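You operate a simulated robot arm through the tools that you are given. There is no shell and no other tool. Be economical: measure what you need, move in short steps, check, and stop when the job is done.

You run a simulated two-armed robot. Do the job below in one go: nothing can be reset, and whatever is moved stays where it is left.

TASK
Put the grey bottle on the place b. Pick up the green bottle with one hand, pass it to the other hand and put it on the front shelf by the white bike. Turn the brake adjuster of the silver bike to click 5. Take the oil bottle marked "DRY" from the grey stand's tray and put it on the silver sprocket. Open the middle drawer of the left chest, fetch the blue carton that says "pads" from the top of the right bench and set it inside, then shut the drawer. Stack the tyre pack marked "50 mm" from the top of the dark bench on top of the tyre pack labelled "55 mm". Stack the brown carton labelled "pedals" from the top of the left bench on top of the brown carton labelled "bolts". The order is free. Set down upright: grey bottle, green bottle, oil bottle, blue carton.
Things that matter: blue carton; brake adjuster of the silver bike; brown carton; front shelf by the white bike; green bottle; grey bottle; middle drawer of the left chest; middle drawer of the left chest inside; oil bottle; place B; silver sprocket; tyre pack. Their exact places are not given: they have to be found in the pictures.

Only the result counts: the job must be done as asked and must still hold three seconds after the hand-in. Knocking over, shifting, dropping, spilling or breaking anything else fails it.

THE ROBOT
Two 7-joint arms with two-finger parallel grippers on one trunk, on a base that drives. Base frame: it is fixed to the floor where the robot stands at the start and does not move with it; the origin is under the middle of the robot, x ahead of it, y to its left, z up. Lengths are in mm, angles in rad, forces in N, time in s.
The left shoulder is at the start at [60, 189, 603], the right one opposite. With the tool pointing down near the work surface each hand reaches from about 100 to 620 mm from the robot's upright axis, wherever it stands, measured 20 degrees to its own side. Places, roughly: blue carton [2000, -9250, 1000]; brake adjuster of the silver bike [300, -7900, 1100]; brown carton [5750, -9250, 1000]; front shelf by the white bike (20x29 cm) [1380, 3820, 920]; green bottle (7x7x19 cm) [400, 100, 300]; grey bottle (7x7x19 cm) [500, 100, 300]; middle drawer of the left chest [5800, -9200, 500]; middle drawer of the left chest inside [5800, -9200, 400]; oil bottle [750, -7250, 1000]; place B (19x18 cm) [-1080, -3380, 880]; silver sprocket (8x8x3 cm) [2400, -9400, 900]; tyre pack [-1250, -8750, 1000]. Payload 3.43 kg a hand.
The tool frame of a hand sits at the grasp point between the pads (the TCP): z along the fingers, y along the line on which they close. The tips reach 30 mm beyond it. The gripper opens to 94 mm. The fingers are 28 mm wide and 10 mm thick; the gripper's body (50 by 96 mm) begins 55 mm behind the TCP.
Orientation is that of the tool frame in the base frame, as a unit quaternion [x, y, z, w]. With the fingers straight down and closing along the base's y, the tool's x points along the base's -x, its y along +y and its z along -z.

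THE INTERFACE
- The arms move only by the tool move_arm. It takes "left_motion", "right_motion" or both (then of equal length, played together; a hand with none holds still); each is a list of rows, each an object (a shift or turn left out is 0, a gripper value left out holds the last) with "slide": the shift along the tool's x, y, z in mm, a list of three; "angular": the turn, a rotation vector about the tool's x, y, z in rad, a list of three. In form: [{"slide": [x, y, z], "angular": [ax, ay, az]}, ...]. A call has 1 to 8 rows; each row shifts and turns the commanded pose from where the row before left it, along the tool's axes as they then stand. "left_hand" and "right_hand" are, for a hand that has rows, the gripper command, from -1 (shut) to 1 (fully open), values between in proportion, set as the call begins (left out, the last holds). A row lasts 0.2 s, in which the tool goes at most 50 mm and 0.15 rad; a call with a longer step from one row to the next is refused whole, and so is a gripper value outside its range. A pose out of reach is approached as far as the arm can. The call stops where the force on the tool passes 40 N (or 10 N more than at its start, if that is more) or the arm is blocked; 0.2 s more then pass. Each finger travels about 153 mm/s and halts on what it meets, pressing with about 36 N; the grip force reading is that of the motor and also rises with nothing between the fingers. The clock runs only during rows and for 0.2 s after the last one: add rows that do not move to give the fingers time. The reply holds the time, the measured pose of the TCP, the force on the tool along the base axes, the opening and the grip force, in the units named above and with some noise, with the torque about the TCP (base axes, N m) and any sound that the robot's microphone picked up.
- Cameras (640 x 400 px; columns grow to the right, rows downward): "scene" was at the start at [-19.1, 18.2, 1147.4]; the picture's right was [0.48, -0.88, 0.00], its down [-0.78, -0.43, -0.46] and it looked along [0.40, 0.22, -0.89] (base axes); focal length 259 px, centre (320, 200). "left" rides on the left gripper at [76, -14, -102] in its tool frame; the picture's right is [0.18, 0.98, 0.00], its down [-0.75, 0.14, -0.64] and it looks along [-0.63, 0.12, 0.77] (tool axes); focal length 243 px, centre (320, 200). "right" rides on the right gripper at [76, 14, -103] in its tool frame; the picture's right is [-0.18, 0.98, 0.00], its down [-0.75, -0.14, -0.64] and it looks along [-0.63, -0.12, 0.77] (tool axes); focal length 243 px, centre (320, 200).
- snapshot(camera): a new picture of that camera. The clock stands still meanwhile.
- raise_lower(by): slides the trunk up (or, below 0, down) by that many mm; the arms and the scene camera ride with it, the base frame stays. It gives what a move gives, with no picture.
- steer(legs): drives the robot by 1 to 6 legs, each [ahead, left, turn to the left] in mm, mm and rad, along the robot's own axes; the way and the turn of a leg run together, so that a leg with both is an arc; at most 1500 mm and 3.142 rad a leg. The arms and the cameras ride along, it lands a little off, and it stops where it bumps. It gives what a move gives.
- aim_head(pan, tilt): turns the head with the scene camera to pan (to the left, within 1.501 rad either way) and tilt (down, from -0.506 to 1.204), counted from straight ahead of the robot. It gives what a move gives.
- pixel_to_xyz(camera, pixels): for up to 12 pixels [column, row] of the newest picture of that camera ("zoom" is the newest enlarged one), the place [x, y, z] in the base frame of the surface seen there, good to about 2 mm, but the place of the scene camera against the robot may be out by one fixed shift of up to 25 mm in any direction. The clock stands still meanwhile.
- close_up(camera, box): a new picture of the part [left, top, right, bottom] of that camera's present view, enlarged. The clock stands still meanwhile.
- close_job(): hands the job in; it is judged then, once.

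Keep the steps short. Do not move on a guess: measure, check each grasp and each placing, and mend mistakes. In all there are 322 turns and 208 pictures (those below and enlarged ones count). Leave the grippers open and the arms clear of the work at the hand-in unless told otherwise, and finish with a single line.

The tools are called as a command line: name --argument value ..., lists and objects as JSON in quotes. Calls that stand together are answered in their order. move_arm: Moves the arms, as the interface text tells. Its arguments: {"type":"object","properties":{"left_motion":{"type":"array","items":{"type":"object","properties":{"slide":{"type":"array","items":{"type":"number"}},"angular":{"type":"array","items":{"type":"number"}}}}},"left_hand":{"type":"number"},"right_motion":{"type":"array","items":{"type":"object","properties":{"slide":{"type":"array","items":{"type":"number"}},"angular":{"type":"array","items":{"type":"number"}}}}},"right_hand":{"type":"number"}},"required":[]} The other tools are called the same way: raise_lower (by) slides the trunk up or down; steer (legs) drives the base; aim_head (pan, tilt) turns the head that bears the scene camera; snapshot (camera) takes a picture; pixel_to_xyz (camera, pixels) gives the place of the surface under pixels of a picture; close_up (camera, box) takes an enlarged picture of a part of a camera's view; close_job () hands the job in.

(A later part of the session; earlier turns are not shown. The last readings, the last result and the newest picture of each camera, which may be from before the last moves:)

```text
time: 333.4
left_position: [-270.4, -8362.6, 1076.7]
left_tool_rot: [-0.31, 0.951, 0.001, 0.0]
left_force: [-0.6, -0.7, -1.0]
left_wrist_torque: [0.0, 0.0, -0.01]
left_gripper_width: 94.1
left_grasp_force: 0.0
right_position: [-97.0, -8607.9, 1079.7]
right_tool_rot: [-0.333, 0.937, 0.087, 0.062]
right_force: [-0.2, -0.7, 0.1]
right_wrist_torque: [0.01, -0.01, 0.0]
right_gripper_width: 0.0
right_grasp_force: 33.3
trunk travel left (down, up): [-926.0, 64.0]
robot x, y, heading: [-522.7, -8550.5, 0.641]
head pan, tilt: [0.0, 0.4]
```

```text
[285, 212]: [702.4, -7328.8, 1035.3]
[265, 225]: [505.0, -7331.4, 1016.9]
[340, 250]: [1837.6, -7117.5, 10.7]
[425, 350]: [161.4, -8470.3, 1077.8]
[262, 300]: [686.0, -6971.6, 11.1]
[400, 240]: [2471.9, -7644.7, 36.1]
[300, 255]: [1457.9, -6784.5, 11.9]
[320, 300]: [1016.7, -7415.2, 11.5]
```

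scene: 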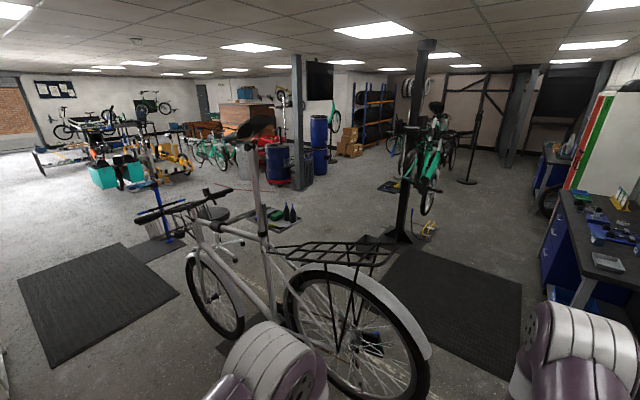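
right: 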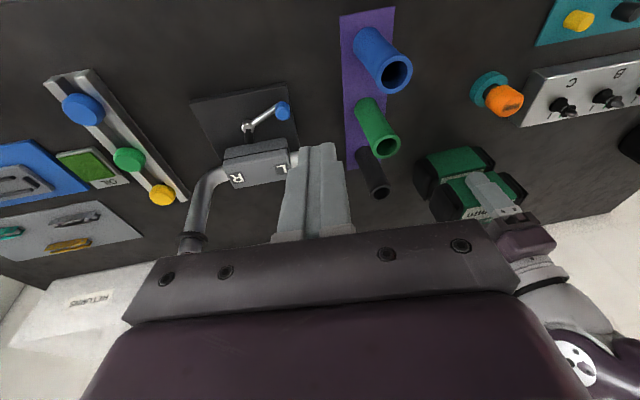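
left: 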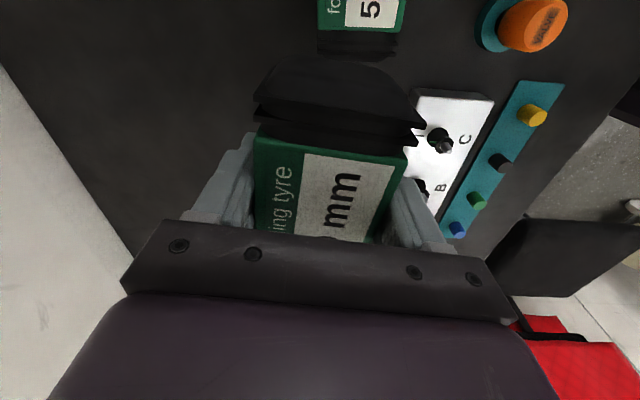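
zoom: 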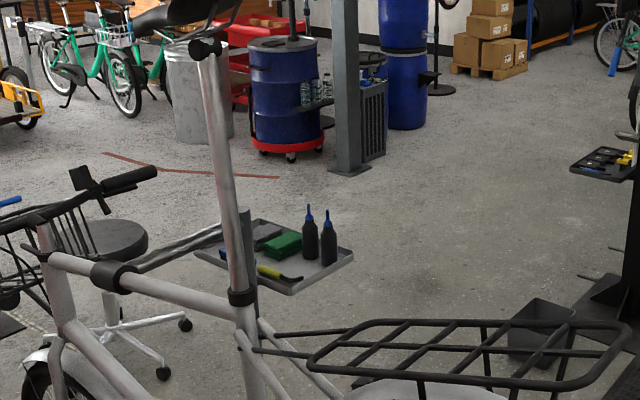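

aim_head --pan 0.15 --tilt 0.75

snapshot --camera "scene"

close_up --camera "scene" --box '[120, 60, 320, 190]'

```text
time: 334.3
left_position: [-270.7, -8362.6, 1077.2]
left_tool_rot: [-0.31, 0.951, 0.001, 0.0]
left_force: [0.1, 0.2, 0.2]
left_wrist_torque: [-0.01, -0.03, 0.0]
left_gripper_width: 94.1
left_grasp_force: 0.0
right_position: [-96.8, -8607.2, 1081.1]
right_tool_rot: [-0.333, 0.937, 0.085, 0.061]
right_force: [0.0, 0.3, 0.5]
right_wrist_torque: [-0.02, -0.03, 0.0]
right_gripper_width: 0.0
right_grasp_force: 32.9
trunk travel left (down, up): [-926.0, 64.0]
robot x, y, heading: [-524.4, -8552.6, 0.633]
head pan, tilt: [0.15, 0.75]
```

```text
106 pictures are left
```

scene: 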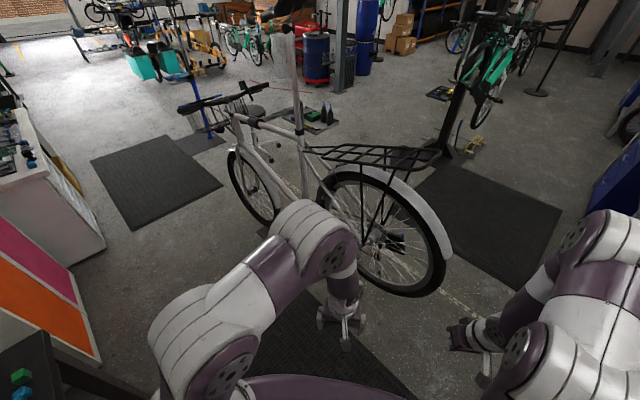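

```text
3.08 times, centred on (220, 125) of scene
```

zoom: 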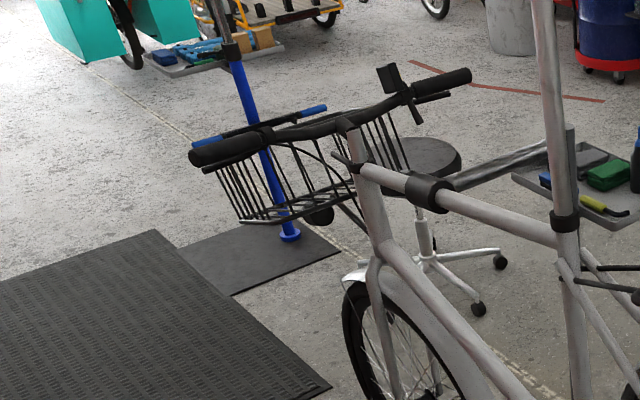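

I need to view the bike from its other (+x) side. Drive back up the aisle and inspect the front passage.

steer --legs '[[0, 0, 0.936], [0, 70, 0], [1250, 0, 0], [1000, 0, 0], [0, 0, -1.2]]'

aim_head --pan -0.3 --tilt 0.7

snapshot --camera "scene"

```text
time: 350.7
left_position: [-408.1, -6134.0, 1075.1]
left_tool_rot: [-0.398, 0.918, 0.001, -0.003]
left_force: [0.5, 0.3, 0.3]
left_wrist_torque: [0.01, 0.04, 0.03]
left_gripper_width: 93.9
left_grasp_force: 0.0
right_position: [-191.6, -6342.6, 1079.9]
right_tool_rot: [-0.417, 0.903, 0.089, 0.051]
right_force: [-0.6, -0.5, 0.0]
right_wrist_torque: [0.0, 0.03, 0.04]
right_gripper_width: 0.0
right_grasp_force: 32.9
trunk travel left (down, up): [-926.0, 64.0]
robot x, y, heading: [-624.7, -6366.0, 0.829]
head pan, tilt: [0.15, 0.75]
stopped in leg 5: the robot was blocked; the commanded pose is now the measured one
```

```text
time: 351.6
left_position: [-411.3, -6134.3, 1076.3]
left_tool_rot: [-0.397, 0.918, 0.001, -0.001]
left_force: [0.2, 0.3, 0.0]
left_wrist_torque: [-0.02, -0.01, -0.01]
left_gripper_width: 94.1
left_grasp_force: 0.1
right_position: [-196.0, -6344.1, 1081.3]
right_tool_rot: [-0.417, 0.903, 0.09, 0.053]
right_force: [-1.1, -0.2, 0.0]
right_wrist_torque: [0.03, 0.01, 0.0]
right_gripper_width: 0.0
right_grasp_force: 32.9
trunk travel left (down, up): [-926.0, 64.0]
robot x, y, heading: [-620.4, -6366.9, 0.825]
head pan, tilt: [-0.3, 0.7]
```

```text
104 pictures are left
```

scene: 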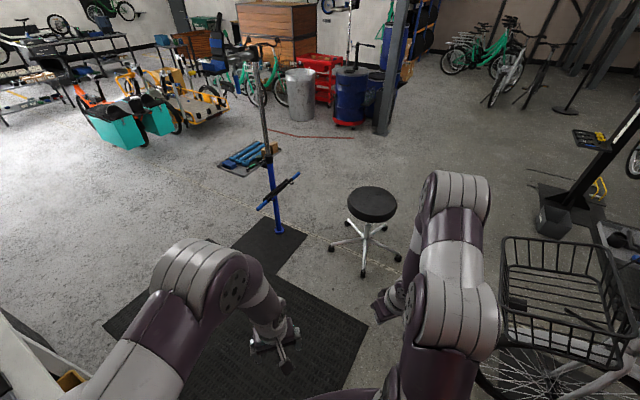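

The turn was blocked (near the table/lockers or basket). Move ahead away from both, and measure.

pixel_to_xyz --camera "scene" --pixels '[[505, 240], [500, 330], [600, 250], [372, 205], [362, 272], [335, 245], [398, 258], [278, 230], [275, 190], [545, 215], [30, 350], [485, 375]]'

steer --legs '[[200, 0, 0]]'

```text
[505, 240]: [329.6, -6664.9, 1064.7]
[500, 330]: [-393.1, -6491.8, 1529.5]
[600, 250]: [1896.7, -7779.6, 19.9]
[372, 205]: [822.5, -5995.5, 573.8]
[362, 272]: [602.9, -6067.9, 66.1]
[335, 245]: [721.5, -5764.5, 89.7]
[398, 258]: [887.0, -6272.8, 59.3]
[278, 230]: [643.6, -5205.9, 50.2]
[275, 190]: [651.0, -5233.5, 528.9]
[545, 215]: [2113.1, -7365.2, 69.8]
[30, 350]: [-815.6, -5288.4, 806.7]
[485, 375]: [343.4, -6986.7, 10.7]
```

```text
time: 353.2
left_position: [-277.7, -5990.5, 1076.3]
left_tool_rot: [-0.396, 0.918, 0.001, 0.0]
left_force: [0.1, -0.3, -0.1]
left_wrist_torque: [0.04, 0.0, -0.04]
left_gripper_width: 93.8
left_grasp_force: 0.0
right_position: [-62.7, -6199.7, 1080.2]
right_tool_rot: [-0.416, 0.903, 0.09, 0.053]
right_force: [-0.3, 0.1, -0.1]
right_wrist_torque: [0.04, 0.03, 0.02]
right_gripper_width: 0.1
right_grasp_force: 33.2
trunk travel left (down, up): [-926.0, 64.0]
robot x, y, heading: [-489.8, -6222.0, 0.821]
head pan, tilt: [-0.3, 0.7]
```

Stool and basket leave no gap; I'll go around to the north (y≈-4400), then down the +x side.

steer --legs '[[1000, 930, 0], [330, 300, 0], [0, 0, -0.82]]'

aim_head --pan -0.4 --tilt 0.5

snapshot --camera "scene"

pixel_to_xyz --camera "scene" --pixels '[[320, 300], [320, 200], [200, 200], [450, 200], [250, 250], [380, 250]]'

```text
time: 364.5
left_position: [-212.7, -4412.7, 1074.7]
left_tool_rot: [-0.003, 1.0, 0.0, 0.0]
left_force: [0.4, 0.2, -0.3]
left_wrist_torque: [-0.03, 0.0, 0.04]
left_gripper_width: 93.8
left_grasp_force: 0.0
right_position: [-215.6, -4712.2, 1080.9]
right_tool_rot: [-0.026, 0.994, 0.062, 0.083]
right_force: [-0.3, 0.4, 0.2]
right_wrist_torque: [-0.02, -0.01, -0.02]
right_gripper_width: 0.2
right_grasp_force: 33.0
trunk travel left (down, up): [-926.0, 64.0]
robot x, y, heading: [-526.8, -4418.3, 0.017]
head pan, tilt: [-0.3, 0.7]
```

```text
time: 365.2
left_position: [-212.9, -4412.8, 1077.1]
left_tool_rot: [-0.003, 1.0, 0.001, 0.0]
left_force: [0.5, 0.2, -0.1]
left_wrist_torque: [0.01, 0.04, 0.01]
left_gripper_width: 94.1
left_grasp_force: 0.0
right_position: [-215.5, -4712.9, 1080.8]
right_tool_rot: [-0.027, 0.994, 0.062, 0.084]
right_force: [-0.1, 0.7, -0.1]
right_wrist_torque: [0.0, 0.02, -0.03]
right_gripper_width: 0.0
right_grasp_force: 33.1
trunk travel left (down, up): [-926.0, 64.0]
robot x, y, heading: [-526.7, -4418.5, 0.018]
head pan, tilt: [-0.4, 0.499]
```

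```text
103 pictures are left
```

scene: 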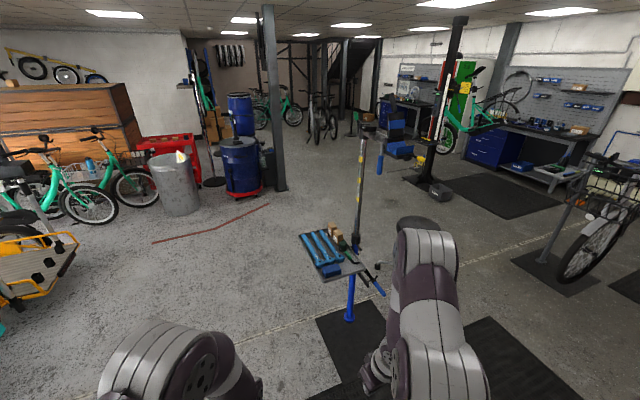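

```text
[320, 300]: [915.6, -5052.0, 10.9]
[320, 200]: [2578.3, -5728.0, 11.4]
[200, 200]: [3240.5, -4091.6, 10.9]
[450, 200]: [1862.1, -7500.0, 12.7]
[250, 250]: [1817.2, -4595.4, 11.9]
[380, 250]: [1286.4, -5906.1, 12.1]
```

Path along y≈-4350 is clear. Drive to x≈1450, turn right, and go down.

steer --legs '[[1000, 60, 0], [1000, 0, 0], [0, 0, -1.59], [1000, 0, 0], [700, 0, 0]]'

aim_head --pan -0.4 --tilt 0.5

snapshot --camera "scene"

```text
time: 386.1
left_position: [1355.2, -6119.1, 1074.4]
left_tool_rot: [0.747, 0.665, 0.003, 0.001]
left_force: [-0.5, -1.1, -1.8]
left_wrist_torque: [0.02, -0.04, -0.01]
left_gripper_width: 94.0
left_grasp_force: 0.1
right_position: [1056.2, -6080.3, 1078.1]
right_tool_rot: [0.727, 0.678, -0.018, 0.102]
right_force: [0.4, -0.5, -0.2]
right_wrist_torque: [0.02, -0.05, 0.02]
right_gripper_width: 0.0
right_grasp_force: 32.7
trunk travel left (down, up): [-926.0, 64.0]
robot x, y, heading: [1390.0, -5802.7, -1.675]
head pan, tilt: [-0.4, 0.499]
stopped in leg 5: the robot was blocked; the commanded pose is now the measured one
```

```text
time: 386.7
left_position: [1359.1, -6117.7, 1076.0]
left_tool_rot: [0.747, 0.665, 0.001, 0.001]
left_force: [0.3, -0.6, -0.2]
left_wrist_torque: [-0.01, -0.01, -0.02]
left_gripper_width: 94.0
left_grasp_force: 0.1
right_position: [1062.2, -6080.3, 1080.2]
right_tool_rot: [0.727, 0.678, -0.019, 0.102]
right_force: [-0.2, -0.2, 0.4]
right_wrist_torque: [0.0, 0.0, -0.01]
right_gripper_width: 0.0
right_grasp_force: 32.7
trunk travel left (down, up): [-926.0, 64.0]
robot x, y, heading: [1394.3, -5801.0, -1.679]
head pan, tilt: [-0.4, 0.499]
```

```text
102 pictures are left
```

scene: 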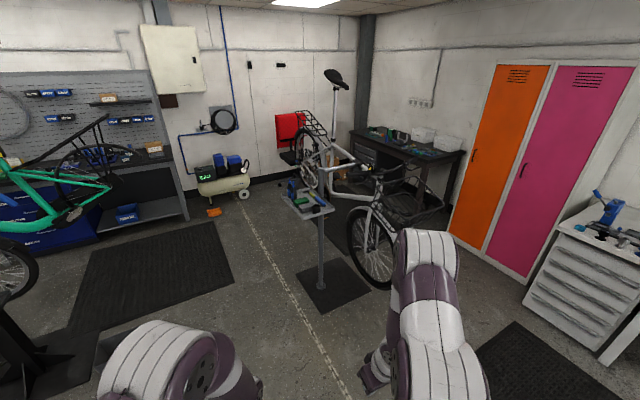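

Blocked by something. Look right-down at the stool and left-down at the stand base.

aim_head --pan -1.2 --tilt 0.9

snapshot --camera "scene"

aim_head --pan 0.8 --tilt 0.9

snapshot --camera "scene"

```text
time: 387.9
left_position: [1361.2, -6115.5, 1075.7]
left_tool_rot: [0.748, 0.664, 0.002, 0.0]
left_force: [0.5, -0.7, -0.1]
left_wrist_torque: [0.02, -0.05, 0.01]
left_gripper_width: 94.0
left_grasp_force: 0.1
right_position: [1064.1, -6077.5, 1081.0]
right_tool_rot: [0.727, 0.679, -0.021, 0.102]
right_force: [0.7, 0.0, 0.7]
right_wrist_torque: [0.03, -0.03, 0.02]
right_gripper_width: 0.0
right_grasp_force: 32.9
trunk travel left (down, up): [-926.0, 64.0]
robot x, y, heading: [1393.8, -5806.3, -1.676]
head pan, tilt: [-1.201, 0.901]
```

```text
101 pictures are left
```

scene: 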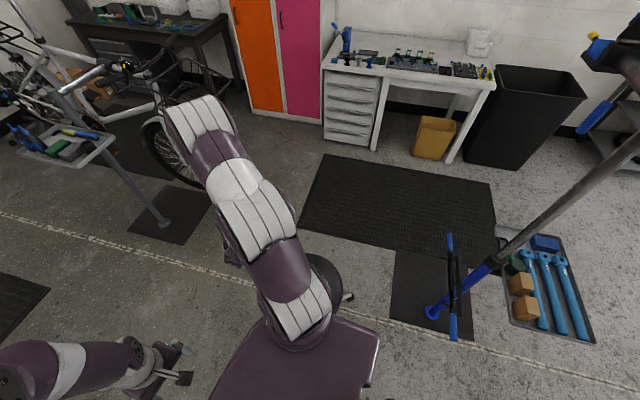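

```text
time: 389.8
left_position: [1361.6, -6117.0, 1075.5]
left_tool_rot: [0.747, 0.664, 0.0, 0.0]
left_force: [-0.2, 0.9, 0.3]
left_wrist_torque: [-0.01, 0.02, 0.01]
left_gripper_width: 94.0
left_grasp_force: 0.0
right_position: [1063.5, -6076.7, 1081.8]
right_tool_rot: [0.727, 0.679, -0.021, 0.102]
right_force: [0.4, 0.6, -0.7]
right_wrist_torque: [0.01, 0.01, -0.02]
right_gripper_width: 0.2
right_grasp_force: 33.1
trunk travel left (down, up): [-926.0, 64.0]
robot x, y, heading: [1394.4, -5801.5, -1.678]
head pan, tilt: [0.799, 0.901]
```

```text
100 pictures are left
```

scene: 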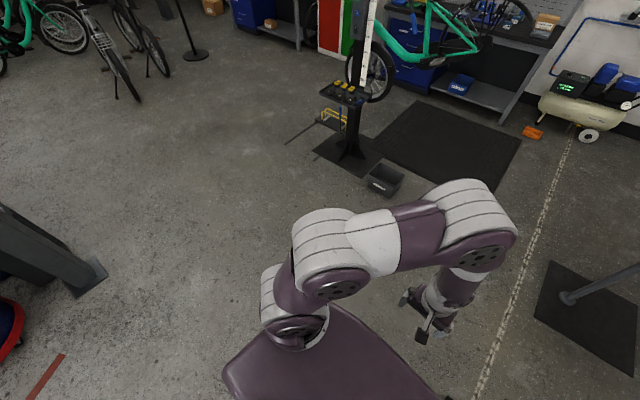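

aim_head --pan -1.2 --tilt 0.9

close_up --camera "scene" --box '[230, 230, 390, 330]'

pixel_to_xyz --camera "zoom" --pixels '[[395, 170], [370, 110], [410, 200], [475, 265], [340, 110], [430, 220]]'

```text
time: 391.7
left_position: [1362.2, -6116.3, 1076.5]
left_tool_rot: [0.747, 0.665, 0.001, 0.0]
left_force: [-0.7, -0.4, -0.1]
left_wrist_torque: [-0.01, -0.02, 0.0]
left_gripper_width: 93.9
left_grasp_force: 0.1
right_position: [1063.3, -6076.9, 1082.2]
right_tool_rot: [0.727, 0.679, -0.022, 0.102]
right_force: [0.2, 0.7, 0.8]
right_wrist_torque: [-0.03, 0.01, 0.01]
right_gripper_width: 0.0
right_grasp_force: 33.2
trunk travel left (down, up): [-926.0, 64.0]
robot x, y, heading: [1394.2, -5805.1, -1.68]
head pan, tilt: [-1.201, 0.901]
```

```text
4.00 times, centred on (310, 280) of scene
```

zoom: 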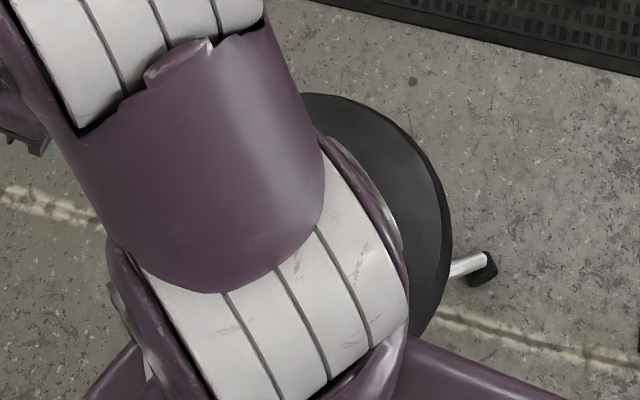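

```text
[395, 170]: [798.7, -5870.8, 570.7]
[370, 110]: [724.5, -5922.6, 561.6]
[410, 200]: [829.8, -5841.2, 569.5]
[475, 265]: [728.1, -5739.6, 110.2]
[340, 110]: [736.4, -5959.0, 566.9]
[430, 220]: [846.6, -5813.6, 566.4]
```

The stool is at the right of the base. Move away left 200 mm, straighten, and check the stool.

steer --legs '[[0, 220, 0], [0, 0, 0.105]]'

snapshot --camera "scene"

```text
time: 393.9
left_position: [1615.3, -6139.6, 1075.9]
left_tool_rot: [0.709, 0.705, 0.002, 0.002]
left_force: [0.7, 0.0, 0.2]
left_wrist_torque: [0.0, -0.01, -0.03]
left_gripper_width: 94.2
left_grasp_force: 0.3
right_position: [1315.0, -6134.8, 1081.3]
right_tool_rot: [0.688, 0.718, -0.015, 0.104]
right_force: [-0.8, 1.0, -1.0]
right_wrist_torque: [0.01, -0.01, -0.01]
right_gripper_width: 0.1
right_grasp_force: 33.0
trunk travel left (down, up): [-926.0, 64.0]
robot x, y, heading: [1618.8, -5828.8, -1.566]
head pan, tilt: [-1.201, 0.901]
```

```text
98 pictures are left
```

scene: 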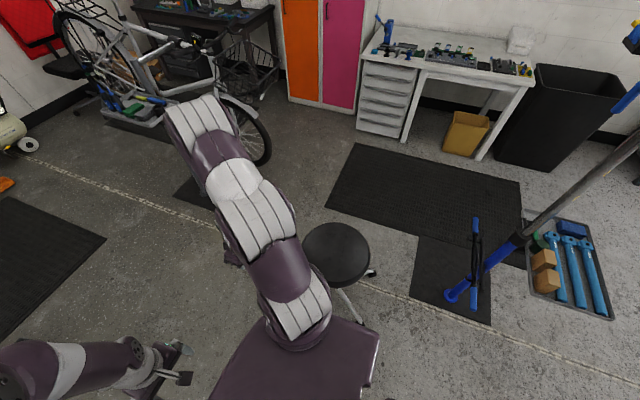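

pixel_to_xyz --camera "scene" --pixels '[[338, 253], [372, 272], [305, 245], [371, 250], [340, 223], [363, 312]]'

```text
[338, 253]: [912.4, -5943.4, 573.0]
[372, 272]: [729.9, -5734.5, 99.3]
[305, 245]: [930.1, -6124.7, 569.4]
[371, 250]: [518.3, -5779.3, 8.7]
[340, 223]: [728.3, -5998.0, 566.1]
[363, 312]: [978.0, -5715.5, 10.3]
```

The stool's stem matches the first far measurement – not shifted. Continue down the +x side.

steer --legs '[[750, 0, 0]]'

aim_head --pan -0.7 --tilt 0.5

snapshot --camera "scene"

close_up --camera "scene" --box '[220, 90, 460, 250]'

```text
time: 398.1
left_position: [1609.2, -6898.8, 1075.8]
left_tool_rot: [0.715, 0.699, 0.001, 0.001]
left_force: [-0.5, -0.8, 0.1]
left_wrist_torque: [0.0, 0.0, -0.02]
left_gripper_width: 94.4
left_grasp_force: 0.1
right_position: [1309.8, -6887.0, 1081.3]
right_tool_rot: [0.694, 0.713, -0.017, 0.103]
right_force: [0.2, -0.4, 0.0]
right_wrist_torque: [0.0, 0.01, -0.03]
right_gripper_width: 0.3
right_grasp_force: 33.0
trunk travel left (down, up): [-926.0, 64.0]
robot x, y, heading: [1611.5, -6584.7, -1.582]
head pan, tilt: [-1.201, 0.901]
```

```text
time: 399.0
left_position: [1608.1, -6898.4, 1076.0]
left_tool_rot: [0.715, 0.699, 0.0, 0.001]
left_force: [0.1, -0.5, 0.5]
left_wrist_torque: [0.0, -0.01, -0.02]
left_gripper_width: 93.9
left_grasp_force: 0.0
right_position: [1309.2, -6888.7, 1081.0]
right_tool_rot: [0.694, 0.712, -0.017, 0.103]
right_force: [-1.2, 0.1, -1.1]
right_wrist_torque: [0.03, 0.02, -0.02]
right_gripper_width: 0.1
right_grasp_force: 32.5
trunk travel left (down, up): [-926.0, 64.0]
robot x, y, heading: [1609.9, -6588.6, -1.582]
head pan, tilt: [-0.7, 0.499]
```

```text
97 pictures are left
```

scene: 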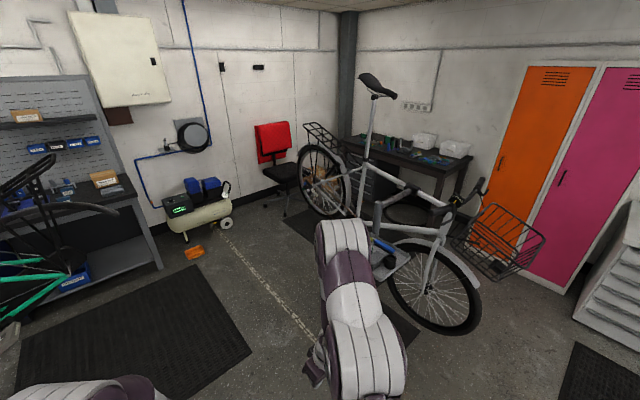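

```text
2.50 times, centred on (340, 170) of scene
```

zoom: 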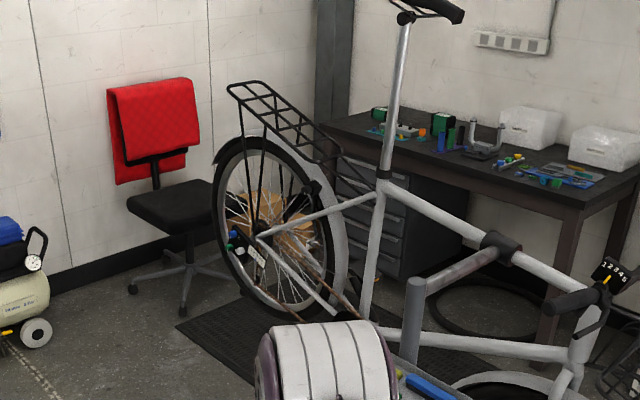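

pixel_to_xyz --camera "zoom" --pixels '[[610, 270], [245, 245], [232, 232], [258, 258], [235, 255], [385, 175], [605, 285], [590, 300], [265, 235]]'

close_up --camera "scene" --box '[290, 170, 360, 220]'

close_up --camera "scene" --box '[420, 160, 510, 220]'

```text
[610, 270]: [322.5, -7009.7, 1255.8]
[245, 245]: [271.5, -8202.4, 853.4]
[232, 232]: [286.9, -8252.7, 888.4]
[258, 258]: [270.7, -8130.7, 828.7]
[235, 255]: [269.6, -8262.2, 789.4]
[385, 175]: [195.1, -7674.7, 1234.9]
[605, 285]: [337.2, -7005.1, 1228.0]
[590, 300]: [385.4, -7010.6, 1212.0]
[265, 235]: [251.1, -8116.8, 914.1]
```

```text
8.00 times, centred on (325, 195) of scene
```

zoom: 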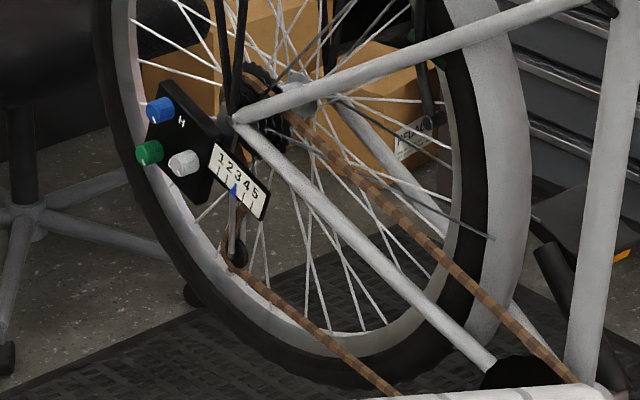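

```text
6.67 times, centred on (465, 190) of scene
```

zoom: 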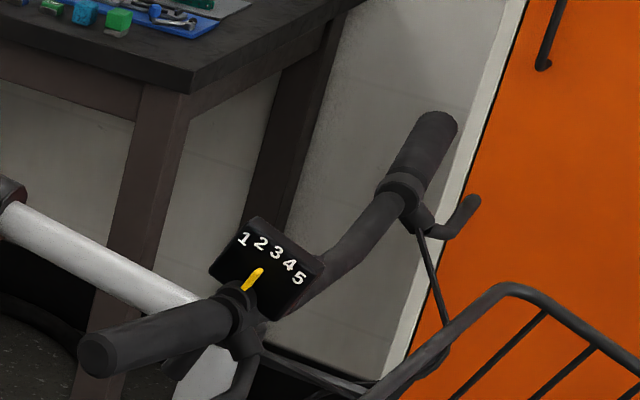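

Rear wheel carries a shifter box (three knobs) and the handlebar a shifter. The brake adjuster should be near (300,-7900,1100): zoom near (335,165).

close_up --camera "scene" --box '[295, 130, 385, 190]'

pixel_to_xyz --camera "zoom" --pixels '[[320, 200], [270, 230], [300, 250], [250, 180]]'

```text
6.67 times, centred on (340, 160) of scene
```

zoom: 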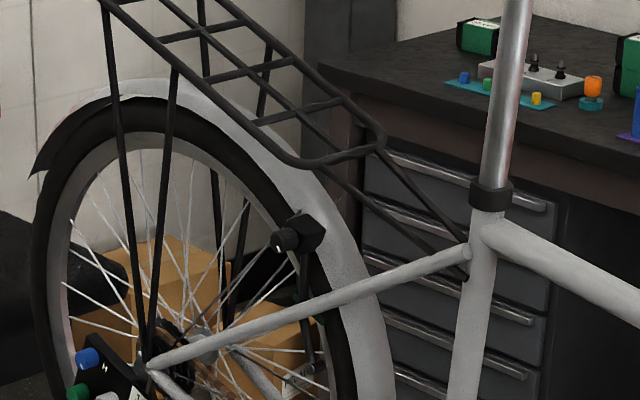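

```text
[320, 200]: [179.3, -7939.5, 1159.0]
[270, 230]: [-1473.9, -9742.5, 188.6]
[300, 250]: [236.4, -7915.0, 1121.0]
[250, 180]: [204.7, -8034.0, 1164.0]
```

Found: a black block with a knob at about (240,-7920,1115). Drive to its +x side, facing -x.

steer --legs '[[0, -290, 0], [1340, 0, 0], [0, 0, -1.56]]'

aim_head --pan 0 --tilt 0.6

snapshot --camera "scene"

```text
time: 410.8
left_position: [979.2, -7880.5, 1075.7]
left_tool_rot: [1.0, 0.001, 0.0, 0.001]
left_force: [-0.7, 0.1, 1.0]
left_wrist_torque: [0.02, 0.03, -0.04]
left_gripper_width: 94.1
left_grasp_force: 0.1
right_position: [983.2, -7581.0, 1080.3]
right_tool_rot: [0.994, 0.024, -0.083, 0.062]
right_force: [0.1, -0.2, -0.3]
right_wrist_torque: [0.02, -0.05, -0.03]
right_gripper_width: 0.1
right_grasp_force: 33.2
trunk travel left (down, up): [-926.0, 64.0]
robot x, y, heading: [1291.2, -7880.4, -3.132]
head pan, tilt: [-0.7, 0.499]
```

```text
time: 411.9
left_position: [979.9, -7880.5, 1076.4]
left_tool_rot: [1.0, -0.001, 0.0, 0.001]
left_force: [0.5, -0.4, -0.2]
left_wrist_torque: [0.01, -0.02, 0.03]
left_gripper_width: 94.1
left_grasp_force: 0.0
right_position: [981.7, -7581.1, 1080.2]
right_tool_rot: [0.994, 0.024, -0.083, 0.062]
right_force: [0.0, -0.1, 1.1]
right_wrist_torque: [0.0, 0.02, -0.02]
right_gripper_width: 0.1
right_grasp_force: 32.2
trunk travel left (down, up): [-926.0, 64.0]
robot x, y, heading: [1292.5, -7875.6, -3.131]
head pan, tilt: [0.0, 0.6]
```

```text
92 pictures are left
```

scene: 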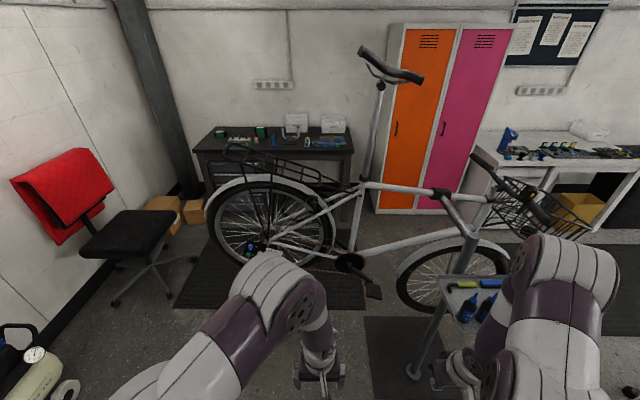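

close_up --camera "scene" --box '[285, 160, 375, 220]'

pixel_to_xyz --camera "zoom" --pixels '[[320, 200], [280, 220], [300, 180]]'

```text
6.67 times, centred on (330, 190) of scene
```

zoom: 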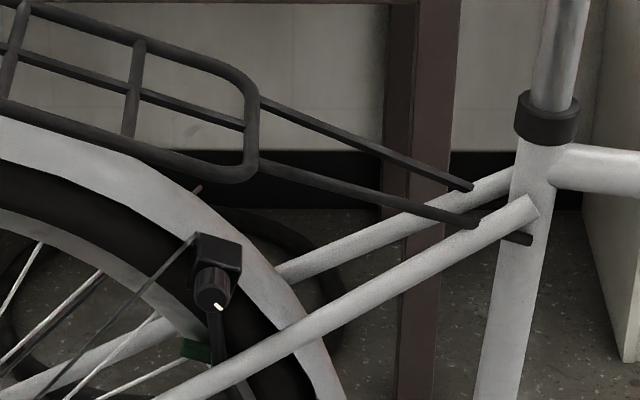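

```text
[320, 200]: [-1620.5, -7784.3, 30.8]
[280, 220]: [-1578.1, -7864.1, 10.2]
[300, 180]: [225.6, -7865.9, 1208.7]
```

pixel_to_xyz --camera "zoom" --pixels '[[213, 295], [218, 306], [220, 250], [205, 275], [228, 285], [213, 280], [235, 255]]'

close_up --camera "scene" --box '[302, 190, 326, 206]'

```text
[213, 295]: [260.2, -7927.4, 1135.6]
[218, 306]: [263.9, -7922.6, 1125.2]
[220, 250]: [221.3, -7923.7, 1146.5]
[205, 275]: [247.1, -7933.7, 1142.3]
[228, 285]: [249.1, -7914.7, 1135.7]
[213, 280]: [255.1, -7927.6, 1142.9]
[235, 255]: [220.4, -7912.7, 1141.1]
```

```text
16.00 times, centred on (314, 198) of scene
```

zoom: 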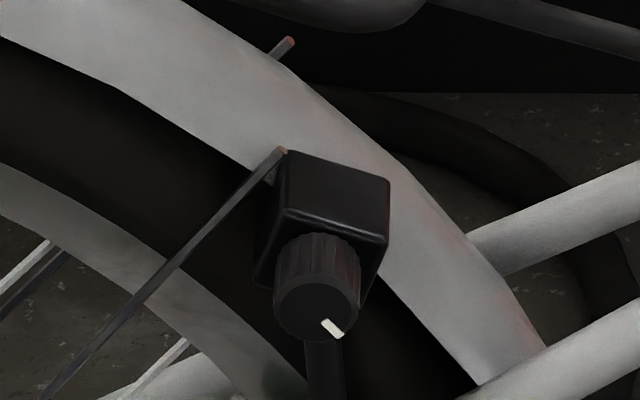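

The knob faces +x at about (262,-7925,1118). Shift left 190 mm and turn the right tool to point at it.

steer --legs '[[0, 190, 0]]'

move_arm --right_motion '[{"slide": [-30, 0, 5], "angular": [0.0133, -0.1403, -0.0059]}, {"slide": [-29, 0, 10], "angular": [0.0133, -0.1403, -0.0059]}, {"slide": [-28, 0, 13], "angular": [0.0133, -0.1403, -0.0059]}, {"slide": [-26, 0, 17], "angular": [0.0133, -0.1403, -0.0059]}, {"slide": [-23, 0, 21], "angular": [0.0133, -0.1403, -0.0059]}, {"slide": [-20, 0, 24], "angular": [0.0133, -0.1403, -0.0059]}, {"slide": [-16, 0, 27], "angular": [0.0133, -0.1403, -0.0059]}, {"slide": [-12, 0, 29], "angular": [0.0133, -0.1403, -0.0059]}]'

move_arm --right_motion '[{"slide": [-8, 0, 30], "angular": [0.0133, -0.1403, -0.0059]}, {"slide": [-4, 0, 31], "angular": [0.0133, -0.1403, -0.0059]}, {"slide": [0, 0, 30]}, {}]'

snapshot --camera "right"

```text
time: 413.5
left_position: [981.9, -8071.8, 1076.3]
left_tool_rot: [1.0, -0.004, 0.001, 0.002]
left_force: [0.5, -0.1, -0.2]
left_wrist_torque: [-0.01, -0.03, -0.02]
left_gripper_width: 94.0
left_grasp_force: 0.2
right_position: [986.8, -7770.0, 1080.3]
right_tool_rot: [0.994, 0.021, -0.084, 0.063]
right_force: [0.3, 0.2, 0.2]
right_wrist_torque: [-0.04, -0.01, 0.0]
right_gripper_width: 0.0
right_grasp_force: 32.8
trunk travel left (down, up): [-926.0, 64.0]
robot x, y, heading: [1294.7, -8071.1, -3.14]
head pan, tilt: [0.0, 0.6]
```

```text
time: 415.3
left_position: [980.2, -8072.4, 1075.1]
left_tool_rot: [1.0, -0.004, 0.001, 0.001]
left_force: [0.1, 0.0, 0.6]
left_wrist_torque: [-0.02, -0.03, 0.01]
left_gripper_width: 94.0
left_grasp_force: 0.0
right_position: [736.4, -7784.6, 1080.2]
right_tool_rot: [0.797, 0.003, -0.603, 0.011]
right_force: [-0.3, -0.8, -0.4]
right_wrist_torque: [0.02, -0.01, 0.01]
right_gripper_width: 0.0
right_grasp_force: 33.4
trunk travel left (down, up): [-926.0, 64.0]
robot x, y, heading: [1297.5, -8072.3, -3.14]
head pan, tilt: [0.0, 0.6]
```

```text
time: 416.3
left_position: [981.9, -8074.0, 1074.9]
left_tool_rot: [1.0, -0.003, 0.0, 0.0]
left_force: [0.9, 0.7, 0.6]
left_wrist_torque: [-0.05, -0.01, 0.01]
left_gripper_width: 94.1
left_grasp_force: 0.1
right_position: [647.2, -7785.1, 1078.8]
right_tool_rot: [-0.706, 0.002, 0.709, 0.002]
right_force: [0.3, 0.2, -0.4]
right_wrist_torque: [-0.01, -0.04, -0.04]
right_gripper_width: 0.2
right_grasp_force: 32.6
trunk travel left (down, up): [-926.0, 64.0]
robot x, y, heading: [1292.7, -8071.7, -3.139]
head pan, tilt: [0.0, 0.6]
```

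```text
89 pictures are left
```

right: 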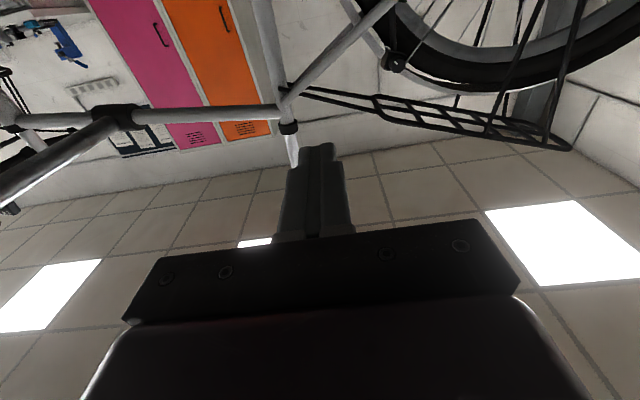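

close_up --camera "right" --box '[360, 35, 430, 80]'

pixel_to_xyz --camera "zoom" --pixels '[[290, 230], [320, 200], [250, 250], [340, 250], [290, 280], [250, 200]]'

```text
8.89 times, centred on (395, 58) of right
```

zoom: 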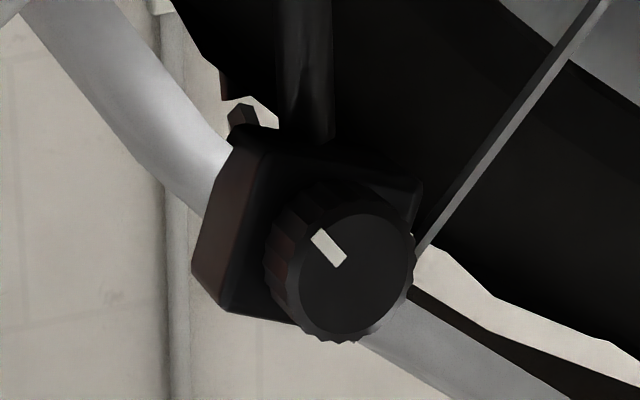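

```text
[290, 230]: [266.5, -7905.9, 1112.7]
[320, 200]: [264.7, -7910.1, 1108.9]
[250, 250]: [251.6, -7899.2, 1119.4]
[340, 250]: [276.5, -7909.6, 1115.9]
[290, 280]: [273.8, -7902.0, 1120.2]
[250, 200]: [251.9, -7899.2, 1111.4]
```

pixel_to_xyz --camera "zoom" --pixels '[[350, 275], [308, 270], [405, 270], [355, 220], [345, 330], [328, 248], [222, 300], [230, 160], [420, 180], [440, 200]]'

```text
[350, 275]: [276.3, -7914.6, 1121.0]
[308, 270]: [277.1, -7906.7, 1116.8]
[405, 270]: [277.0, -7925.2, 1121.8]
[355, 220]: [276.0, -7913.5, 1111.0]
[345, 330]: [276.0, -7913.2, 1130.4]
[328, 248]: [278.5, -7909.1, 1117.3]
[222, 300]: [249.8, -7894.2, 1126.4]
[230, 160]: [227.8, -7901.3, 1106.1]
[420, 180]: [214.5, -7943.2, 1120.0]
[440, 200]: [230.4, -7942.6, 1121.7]
```

Knob front centre is (276.5,-7915,1120.5). Drive 300 mm closer and align the hand, half open.

steer --legs '[[300, 0, 0]]'

move_arm --right_motion '[{"slide": [-20, 40, 0]}, {"slide": [-21, 45, 0]}, {"slide": [0, 44, 0]}, {}]' --right_hand 0

snapshot --camera "right"

```text
time: 418.3
left_position: [693.4, -8069.1, 1076.6]
left_tool_rot: [1.0, -0.009, 0.0, 0.001]
left_force: [-0.2, -0.7, -0.4]
left_wrist_torque: [0.02, 0.02, 0.0]
left_gripper_width: 94.0
left_grasp_force: 0.1
right_position: [361.6, -7779.2, 1079.2]
right_tool_rot: [-0.706, 0.006, 0.708, 0.006]
right_force: [-0.7, -0.7, 0.3]
right_wrist_torque: [-0.02, -0.06, 0.0]
right_gripper_width: 0.0
right_grasp_force: 33.0
trunk travel left (down, up): [-926.0, 64.0]
robot x, y, heading: [1002.1, -8071.2, 3.134]
head pan, tilt: [0.0, 0.6]
```

```text
time: 419.3
left_position: [691.2, -8068.7, 1076.8]
left_tool_rot: [1.0, -0.009, 0.0, 0.002]
left_force: [0.6, 0.7, -0.3]
left_wrist_torque: [-0.02, 0.01, 0.0]
left_gripper_width: 93.8
left_grasp_force: 0.1
right_position: [356.8, -7905.4, 1120.3]
right_tool_rot: [-0.706, 0.005, 0.709, 0.006]
right_force: [0.1, 0.1, 0.2]
right_wrist_torque: [0.03, 0.03, 0.03]
right_gripper_width: 46.9
right_grasp_force: 0.0
trunk travel left (down, up): [-926.0, 64.0]
robot x, y, heading: [1006.2, -8071.0, 3.135]
head pan, tilt: [0.0, 0.6]
```

```text
87 pictures are left
```

right: 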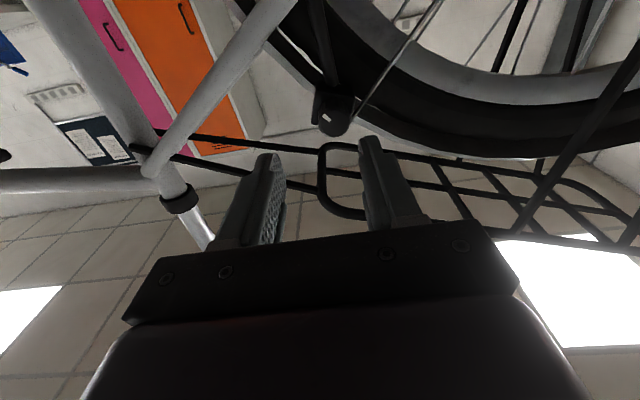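

close_up --camera "right" --box '[302, 85, 372, 130]'

pixel_to_xyz --camera "zoom" --pixels '[[300, 290], [250, 290], [350, 290], [300, 240], [300, 330], [280, 300], [320, 280]]'

```text
8.89 times, centred on (337, 108) of right
```

zoom: 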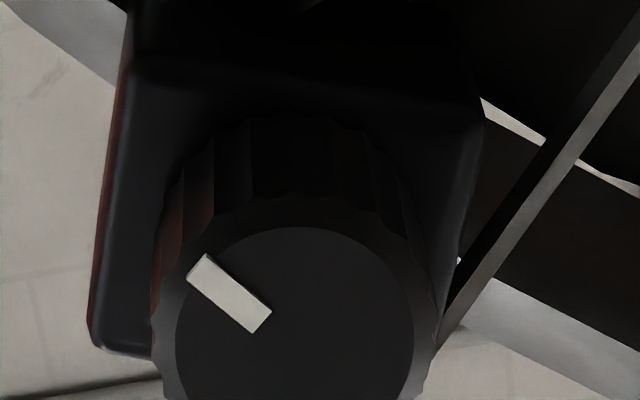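

```text
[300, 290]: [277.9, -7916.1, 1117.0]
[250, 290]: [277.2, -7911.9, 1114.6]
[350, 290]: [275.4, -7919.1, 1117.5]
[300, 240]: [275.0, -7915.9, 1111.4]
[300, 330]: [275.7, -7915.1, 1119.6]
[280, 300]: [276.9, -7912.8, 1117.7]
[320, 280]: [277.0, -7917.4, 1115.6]
```

Align (+10 mm sideways) and advance 68 mm, then grip.

move_arm --right_motion '[{"slide": [-1, 10, 20]}, {"slide": [0, 0, 25]}, {"slide": [0, 0, 23]}, {}]'

snapshot --camera "right"

```text
time: 420.3
left_position: [691.3, -8071.3, 1076.6]
left_tool_rot: [1.0, -0.009, 0.0, 0.002]
left_force: [0.1, -0.5, -0.5]
left_wrist_torque: [0.02, 0.01, 0.04]
left_gripper_width: 94.1
left_grasp_force: 0.1
right_position: [289.7, -7914.5, 1120.9]
right_tool_rot: [-0.706, 0.006, 0.708, 0.007]
right_force: [0.5, -0.8, 0.0]
right_wrist_torque: [0.01, -0.02, 0.0]
right_gripper_width: 47.0
right_grasp_force: 0.2
trunk travel left (down, up): [-926.0, 64.0]
robot x, y, heading: [1003.0, -8067.3, 3.135]
head pan, tilt: [0.0, 0.6]
```

```text
85 pictures are left
```

right: 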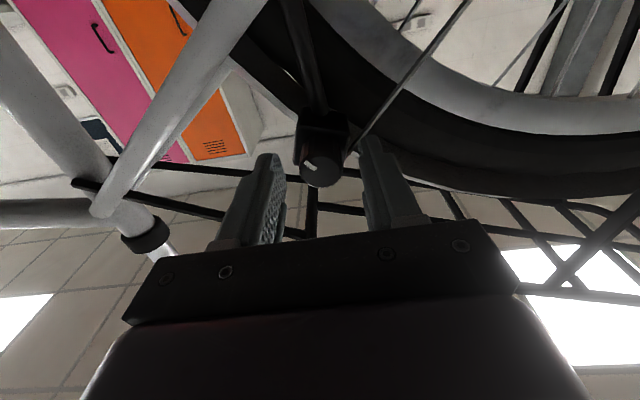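

Knob is between the fingers. Close.

move_arm --right_motion '[{}, {}, {}]' --right_hand -1

move_arm --right_motion '[{"angular": [0, 0, 0.1]}, {"angular": [0, 0, 0.1]}, {"angular": [0, 0, 0.1]}, {}]'

close_up --camera "right" --box '[250, 90, 390, 180]'

```text
time: 421.1
left_position: [691.9, -8069.8, 1076.3]
left_tool_rot: [1.0, -0.009, 0.0, 0.001]
left_force: [-0.3, 1.0, 0.0]
left_wrist_torque: [-0.01, 0.02, -0.01]
left_gripper_width: 93.9
left_grasp_force: 0.1
right_position: [288.0, -7915.6, 1120.6]
right_tool_rot: [-0.705, 0.006, 0.709, 0.007]
right_force: [0.1, -4.1, 0.4]
right_wrist_torque: [-0.02, 0.18, 0.93]
right_gripper_width: 24.3
right_grasp_force: 44.9
trunk travel left (down, up): [-926.0, 64.0]
robot x, y, heading: [1002.2, -8065.7, 3.132]
head pan, tilt: [0.0, 0.6]
```

```text
time: 422.1
left_position: [691.4, -8069.5, 1075.8]
left_tool_rot: [1.0, -0.009, 0.001, 0.001]
left_force: [-0.7, -0.4, 1.1]
left_wrist_torque: [-0.01, 0.0, 0.05]
left_gripper_width: 94.0
left_grasp_force: 0.0
right_position: [288.4, -7915.0, 1120.6]
right_tool_rot: [-0.697, 0.112, 0.702, -0.099]
right_force: [-6.9, 1.1, 4.6]
right_wrist_torque: [0.01, -0.03, 0.71]
right_gripper_width: 24.8
right_grasp_force: 44.7
trunk travel left (down, up): [-926.0, 64.0]
robot x, y, heading: [1009.5, -8071.4, 3.136]
head pan, tilt: [0.0, 0.6]
```

```text
4.44 times, centred on (320, 135) of right
```

zoom: 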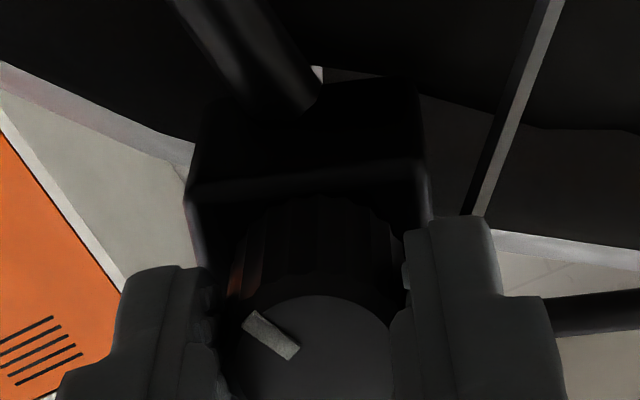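

Knob turned with the hand by 0.3 rad; no click reported yet. Turn further 0.3.

move_arm --right_motion '[{"angular": [0, 0, 0.1]}, {"angular": [0, 0, 0.1]}, {"angular": [0, 0, 0.1]}, {}]'

```text
time: 423.1
left_position: [690.4, -8068.5, 1075.0]
left_tool_rot: [1.0, -0.009, 0.001, 0.002]
left_force: [0.5, 0.6, -0.4]
left_wrist_torque: [-0.01, 0.02, -0.02]
left_gripper_width: 94.2
left_grasp_force: 0.0
right_position: [287.9, -7914.4, 1120.5]
right_tool_rot: [-0.672, 0.215, 0.679, -0.203]
right_force: [-10.8, 3.0, 5.3]
right_wrist_torque: [0.01, 0.16, 0.52]
right_gripper_width: 24.6
right_grasp_force: 44.9
trunk travel left (down, up): [-926.0, 64.0]
robot x, y, heading: [1001.2, -8069.8, 3.136]
head pan, tilt: [0.0, 0.6]
```

close_up --camera "right" --box '[250, 90, 390, 180]'

```text
4.44 times, centred on (320, 135) of right
```

zoom: 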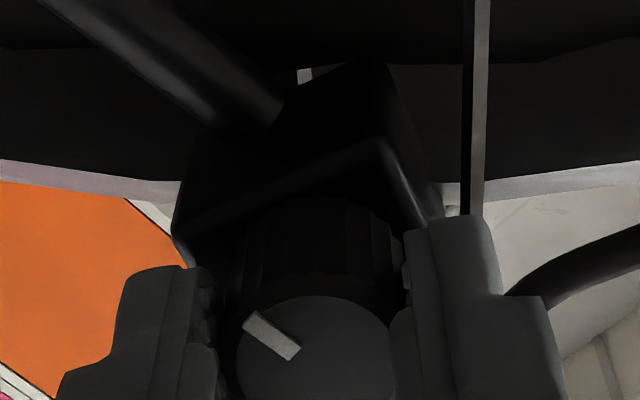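

Knob follows. Continue 0.3 more.

move_arm --right_motion '[{"angular": [0, 0, 0.1]}, {"angular": [0, 0, 0.1]}, {"angular": [0, 0, 0.1]}, {}]'

```text
time: 424.1
left_position: [689.6, -8069.1, 1075.2]
left_tool_rot: [1.0, -0.009, 0.001, 0.003]
left_force: [-1.0, -0.6, -0.2]
left_wrist_torque: [0.01, 0.01, 0.0]
left_gripper_width: 94.1
left_grasp_force: 0.0
right_position: [289.5, -7914.3, 1121.5]
right_tool_rot: [-0.633, 0.313, 0.64, -0.303]
right_force: [-12.2, 2.7, 6.5]
right_wrist_torque: [0.01, 0.11, 0.55]
right_gripper_width: 24.6
right_grasp_force: 45.0
trunk travel left (down, up): [-926.0, 64.0]
robot x, y, heading: [1006.8, -8067.2, 3.132]
head pan, tilt: [0.0, 0.6]
```

move_arm --right_motion '[{"angular": [0, 0, 0.1]}, {"angular": [0, 0, 0.1]}, {"angular": [0, 0, 0.1]}, {"angular": [0, 0, 0.1]}, {}]'

close_up --camera "right" --box '[250, 90, 390, 180]'

```text
time: 425.3
left_position: [689.9, -8068.2, 1075.3]
left_tool_rot: [1.0, -0.009, 0.001, 0.002]
left_force: [-0.1, 0.1, -0.5]
left_wrist_torque: [0.0, -0.04, -0.03]
left_gripper_width: 94.2
left_grasp_force: 0.1
right_position: [288.4, -7914.1, 1120.2]
right_tool_rot: [-0.558, 0.432, 0.567, -0.424]
right_force: [-13.3, 5.0, 5.0]
right_wrist_torque: [0.01, 0.11, 0.2]
right_gripper_width: 24.5
right_grasp_force: 44.9
trunk travel left (down, up): [-926.0, 64.0]
robot x, y, heading: [1005.3, -8071.6, 3.134]
head pan, tilt: [0.0, 0.6]
```

```text
4.44 times, centred on (320, 135) of right
```

zoom: 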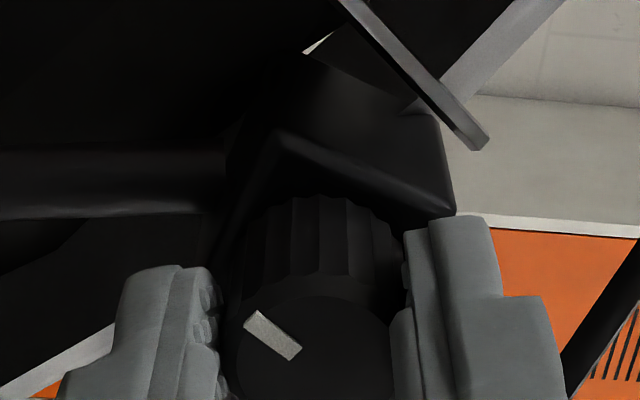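

No clicks clockwise over 1.3 rad. Turn back counter-clockwise and listen.

move_arm --right_motion '[{"angular": [0, 0, -0.14]}, {"angular": [0, 0, -0.14]}, {"angular": [0, 0, -0.14]}, {"angular": [0, 0, -0.14]}, {"angular": [0, 0, -0.14]}, {"angular": [0, 0, -0.14]}, {"angular": [0, 0, -0.14]}, {}]'

move_arm --right_motion '[{"angular": [0, 0, -0.11]}, {"angular": [0, 0, -0.11]}, {"angular": [0, 0, -0.1]}, {}]'

move_arm --right_motion '[{"angular": [0, 0, -0.1]}, {"angular": [0, 0, -0.1]}, {"angular": [0, 0, -0.1]}, {}]'

```text
time: 427.1
left_position: [690.8, -8068.4, 1076.0]
left_tool_rot: [1.0, -0.009, 0.0, 0.002]
left_force: [1.0, 0.3, -0.7]
left_wrist_torque: [0.02, -0.01, 0.0]
left_gripper_width: 93.8
left_grasp_force: 0.1
right_position: [289.5, -7913.3, 1121.2]
right_tool_rot: [-0.696, 0.118, 0.701, -0.106]
right_force: [-11.3, 5.0, 11.3]
right_wrist_torque: [-0.02, 0.78, 0.47]
right_gripper_width: 24.7
right_grasp_force: 45.3
trunk travel left (down, up): [-926.0, 64.0]
robot x, y, heading: [1002.6, -8072.7, 3.134]
head pan, tilt: [0.0, 0.6]
```

```text
time: 428.1
left_position: [689.7, -8068.3, 1075.3]
left_tool_rot: [1.0, -0.009, 0.001, 0.002]
left_force: [0.5, -0.1, 0.0]
left_wrist_torque: [0.0, -0.01, -0.01]
left_gripper_width: 93.8
left_grasp_force: 0.1
right_position: [289.6, -7915.6, 1120.1]
right_tool_rot: [-0.706, 0.006, 0.709, 0.007]
right_force: [-16.9, 4.3, 13.6]
right_wrist_torque: [0.04, 0.84, 0.71]
right_gripper_width: 24.3
right_grasp_force: 45.0
trunk travel left (down, up): [-926.0, 64.0]
robot x, y, heading: [1006.1, -8070.0, 3.138]
head pan, tilt: [0.0, 0.6]
```

```text
time: 429.1
left_position: [690.0, -8069.3, 1075.6]
left_tool_rot: [1.0, -0.009, 0.001, 0.001]
left_force: [-0.4, -0.2, -0.2]
left_wrist_torque: [0.04, 0.01, 0.04]
left_gripper_width: 94.0
left_grasp_force: 0.1
right_position: [289.3, -7914.7, 1120.8]
right_tool_rot: [-0.698, -0.1, 0.7, 0.113]
right_force: [-19.5, 4.0, 18.0]
right_wrist_torque: [0.0, 0.48, 0.86]
right_gripper_width: 24.4
right_grasp_force: 45.1
trunk travel left (down, up): [-926.0, 64.0]
robot x, y, heading: [1003.5, -8071.6, 3.133]
head pan, tilt: [0.0, 0.6]
```

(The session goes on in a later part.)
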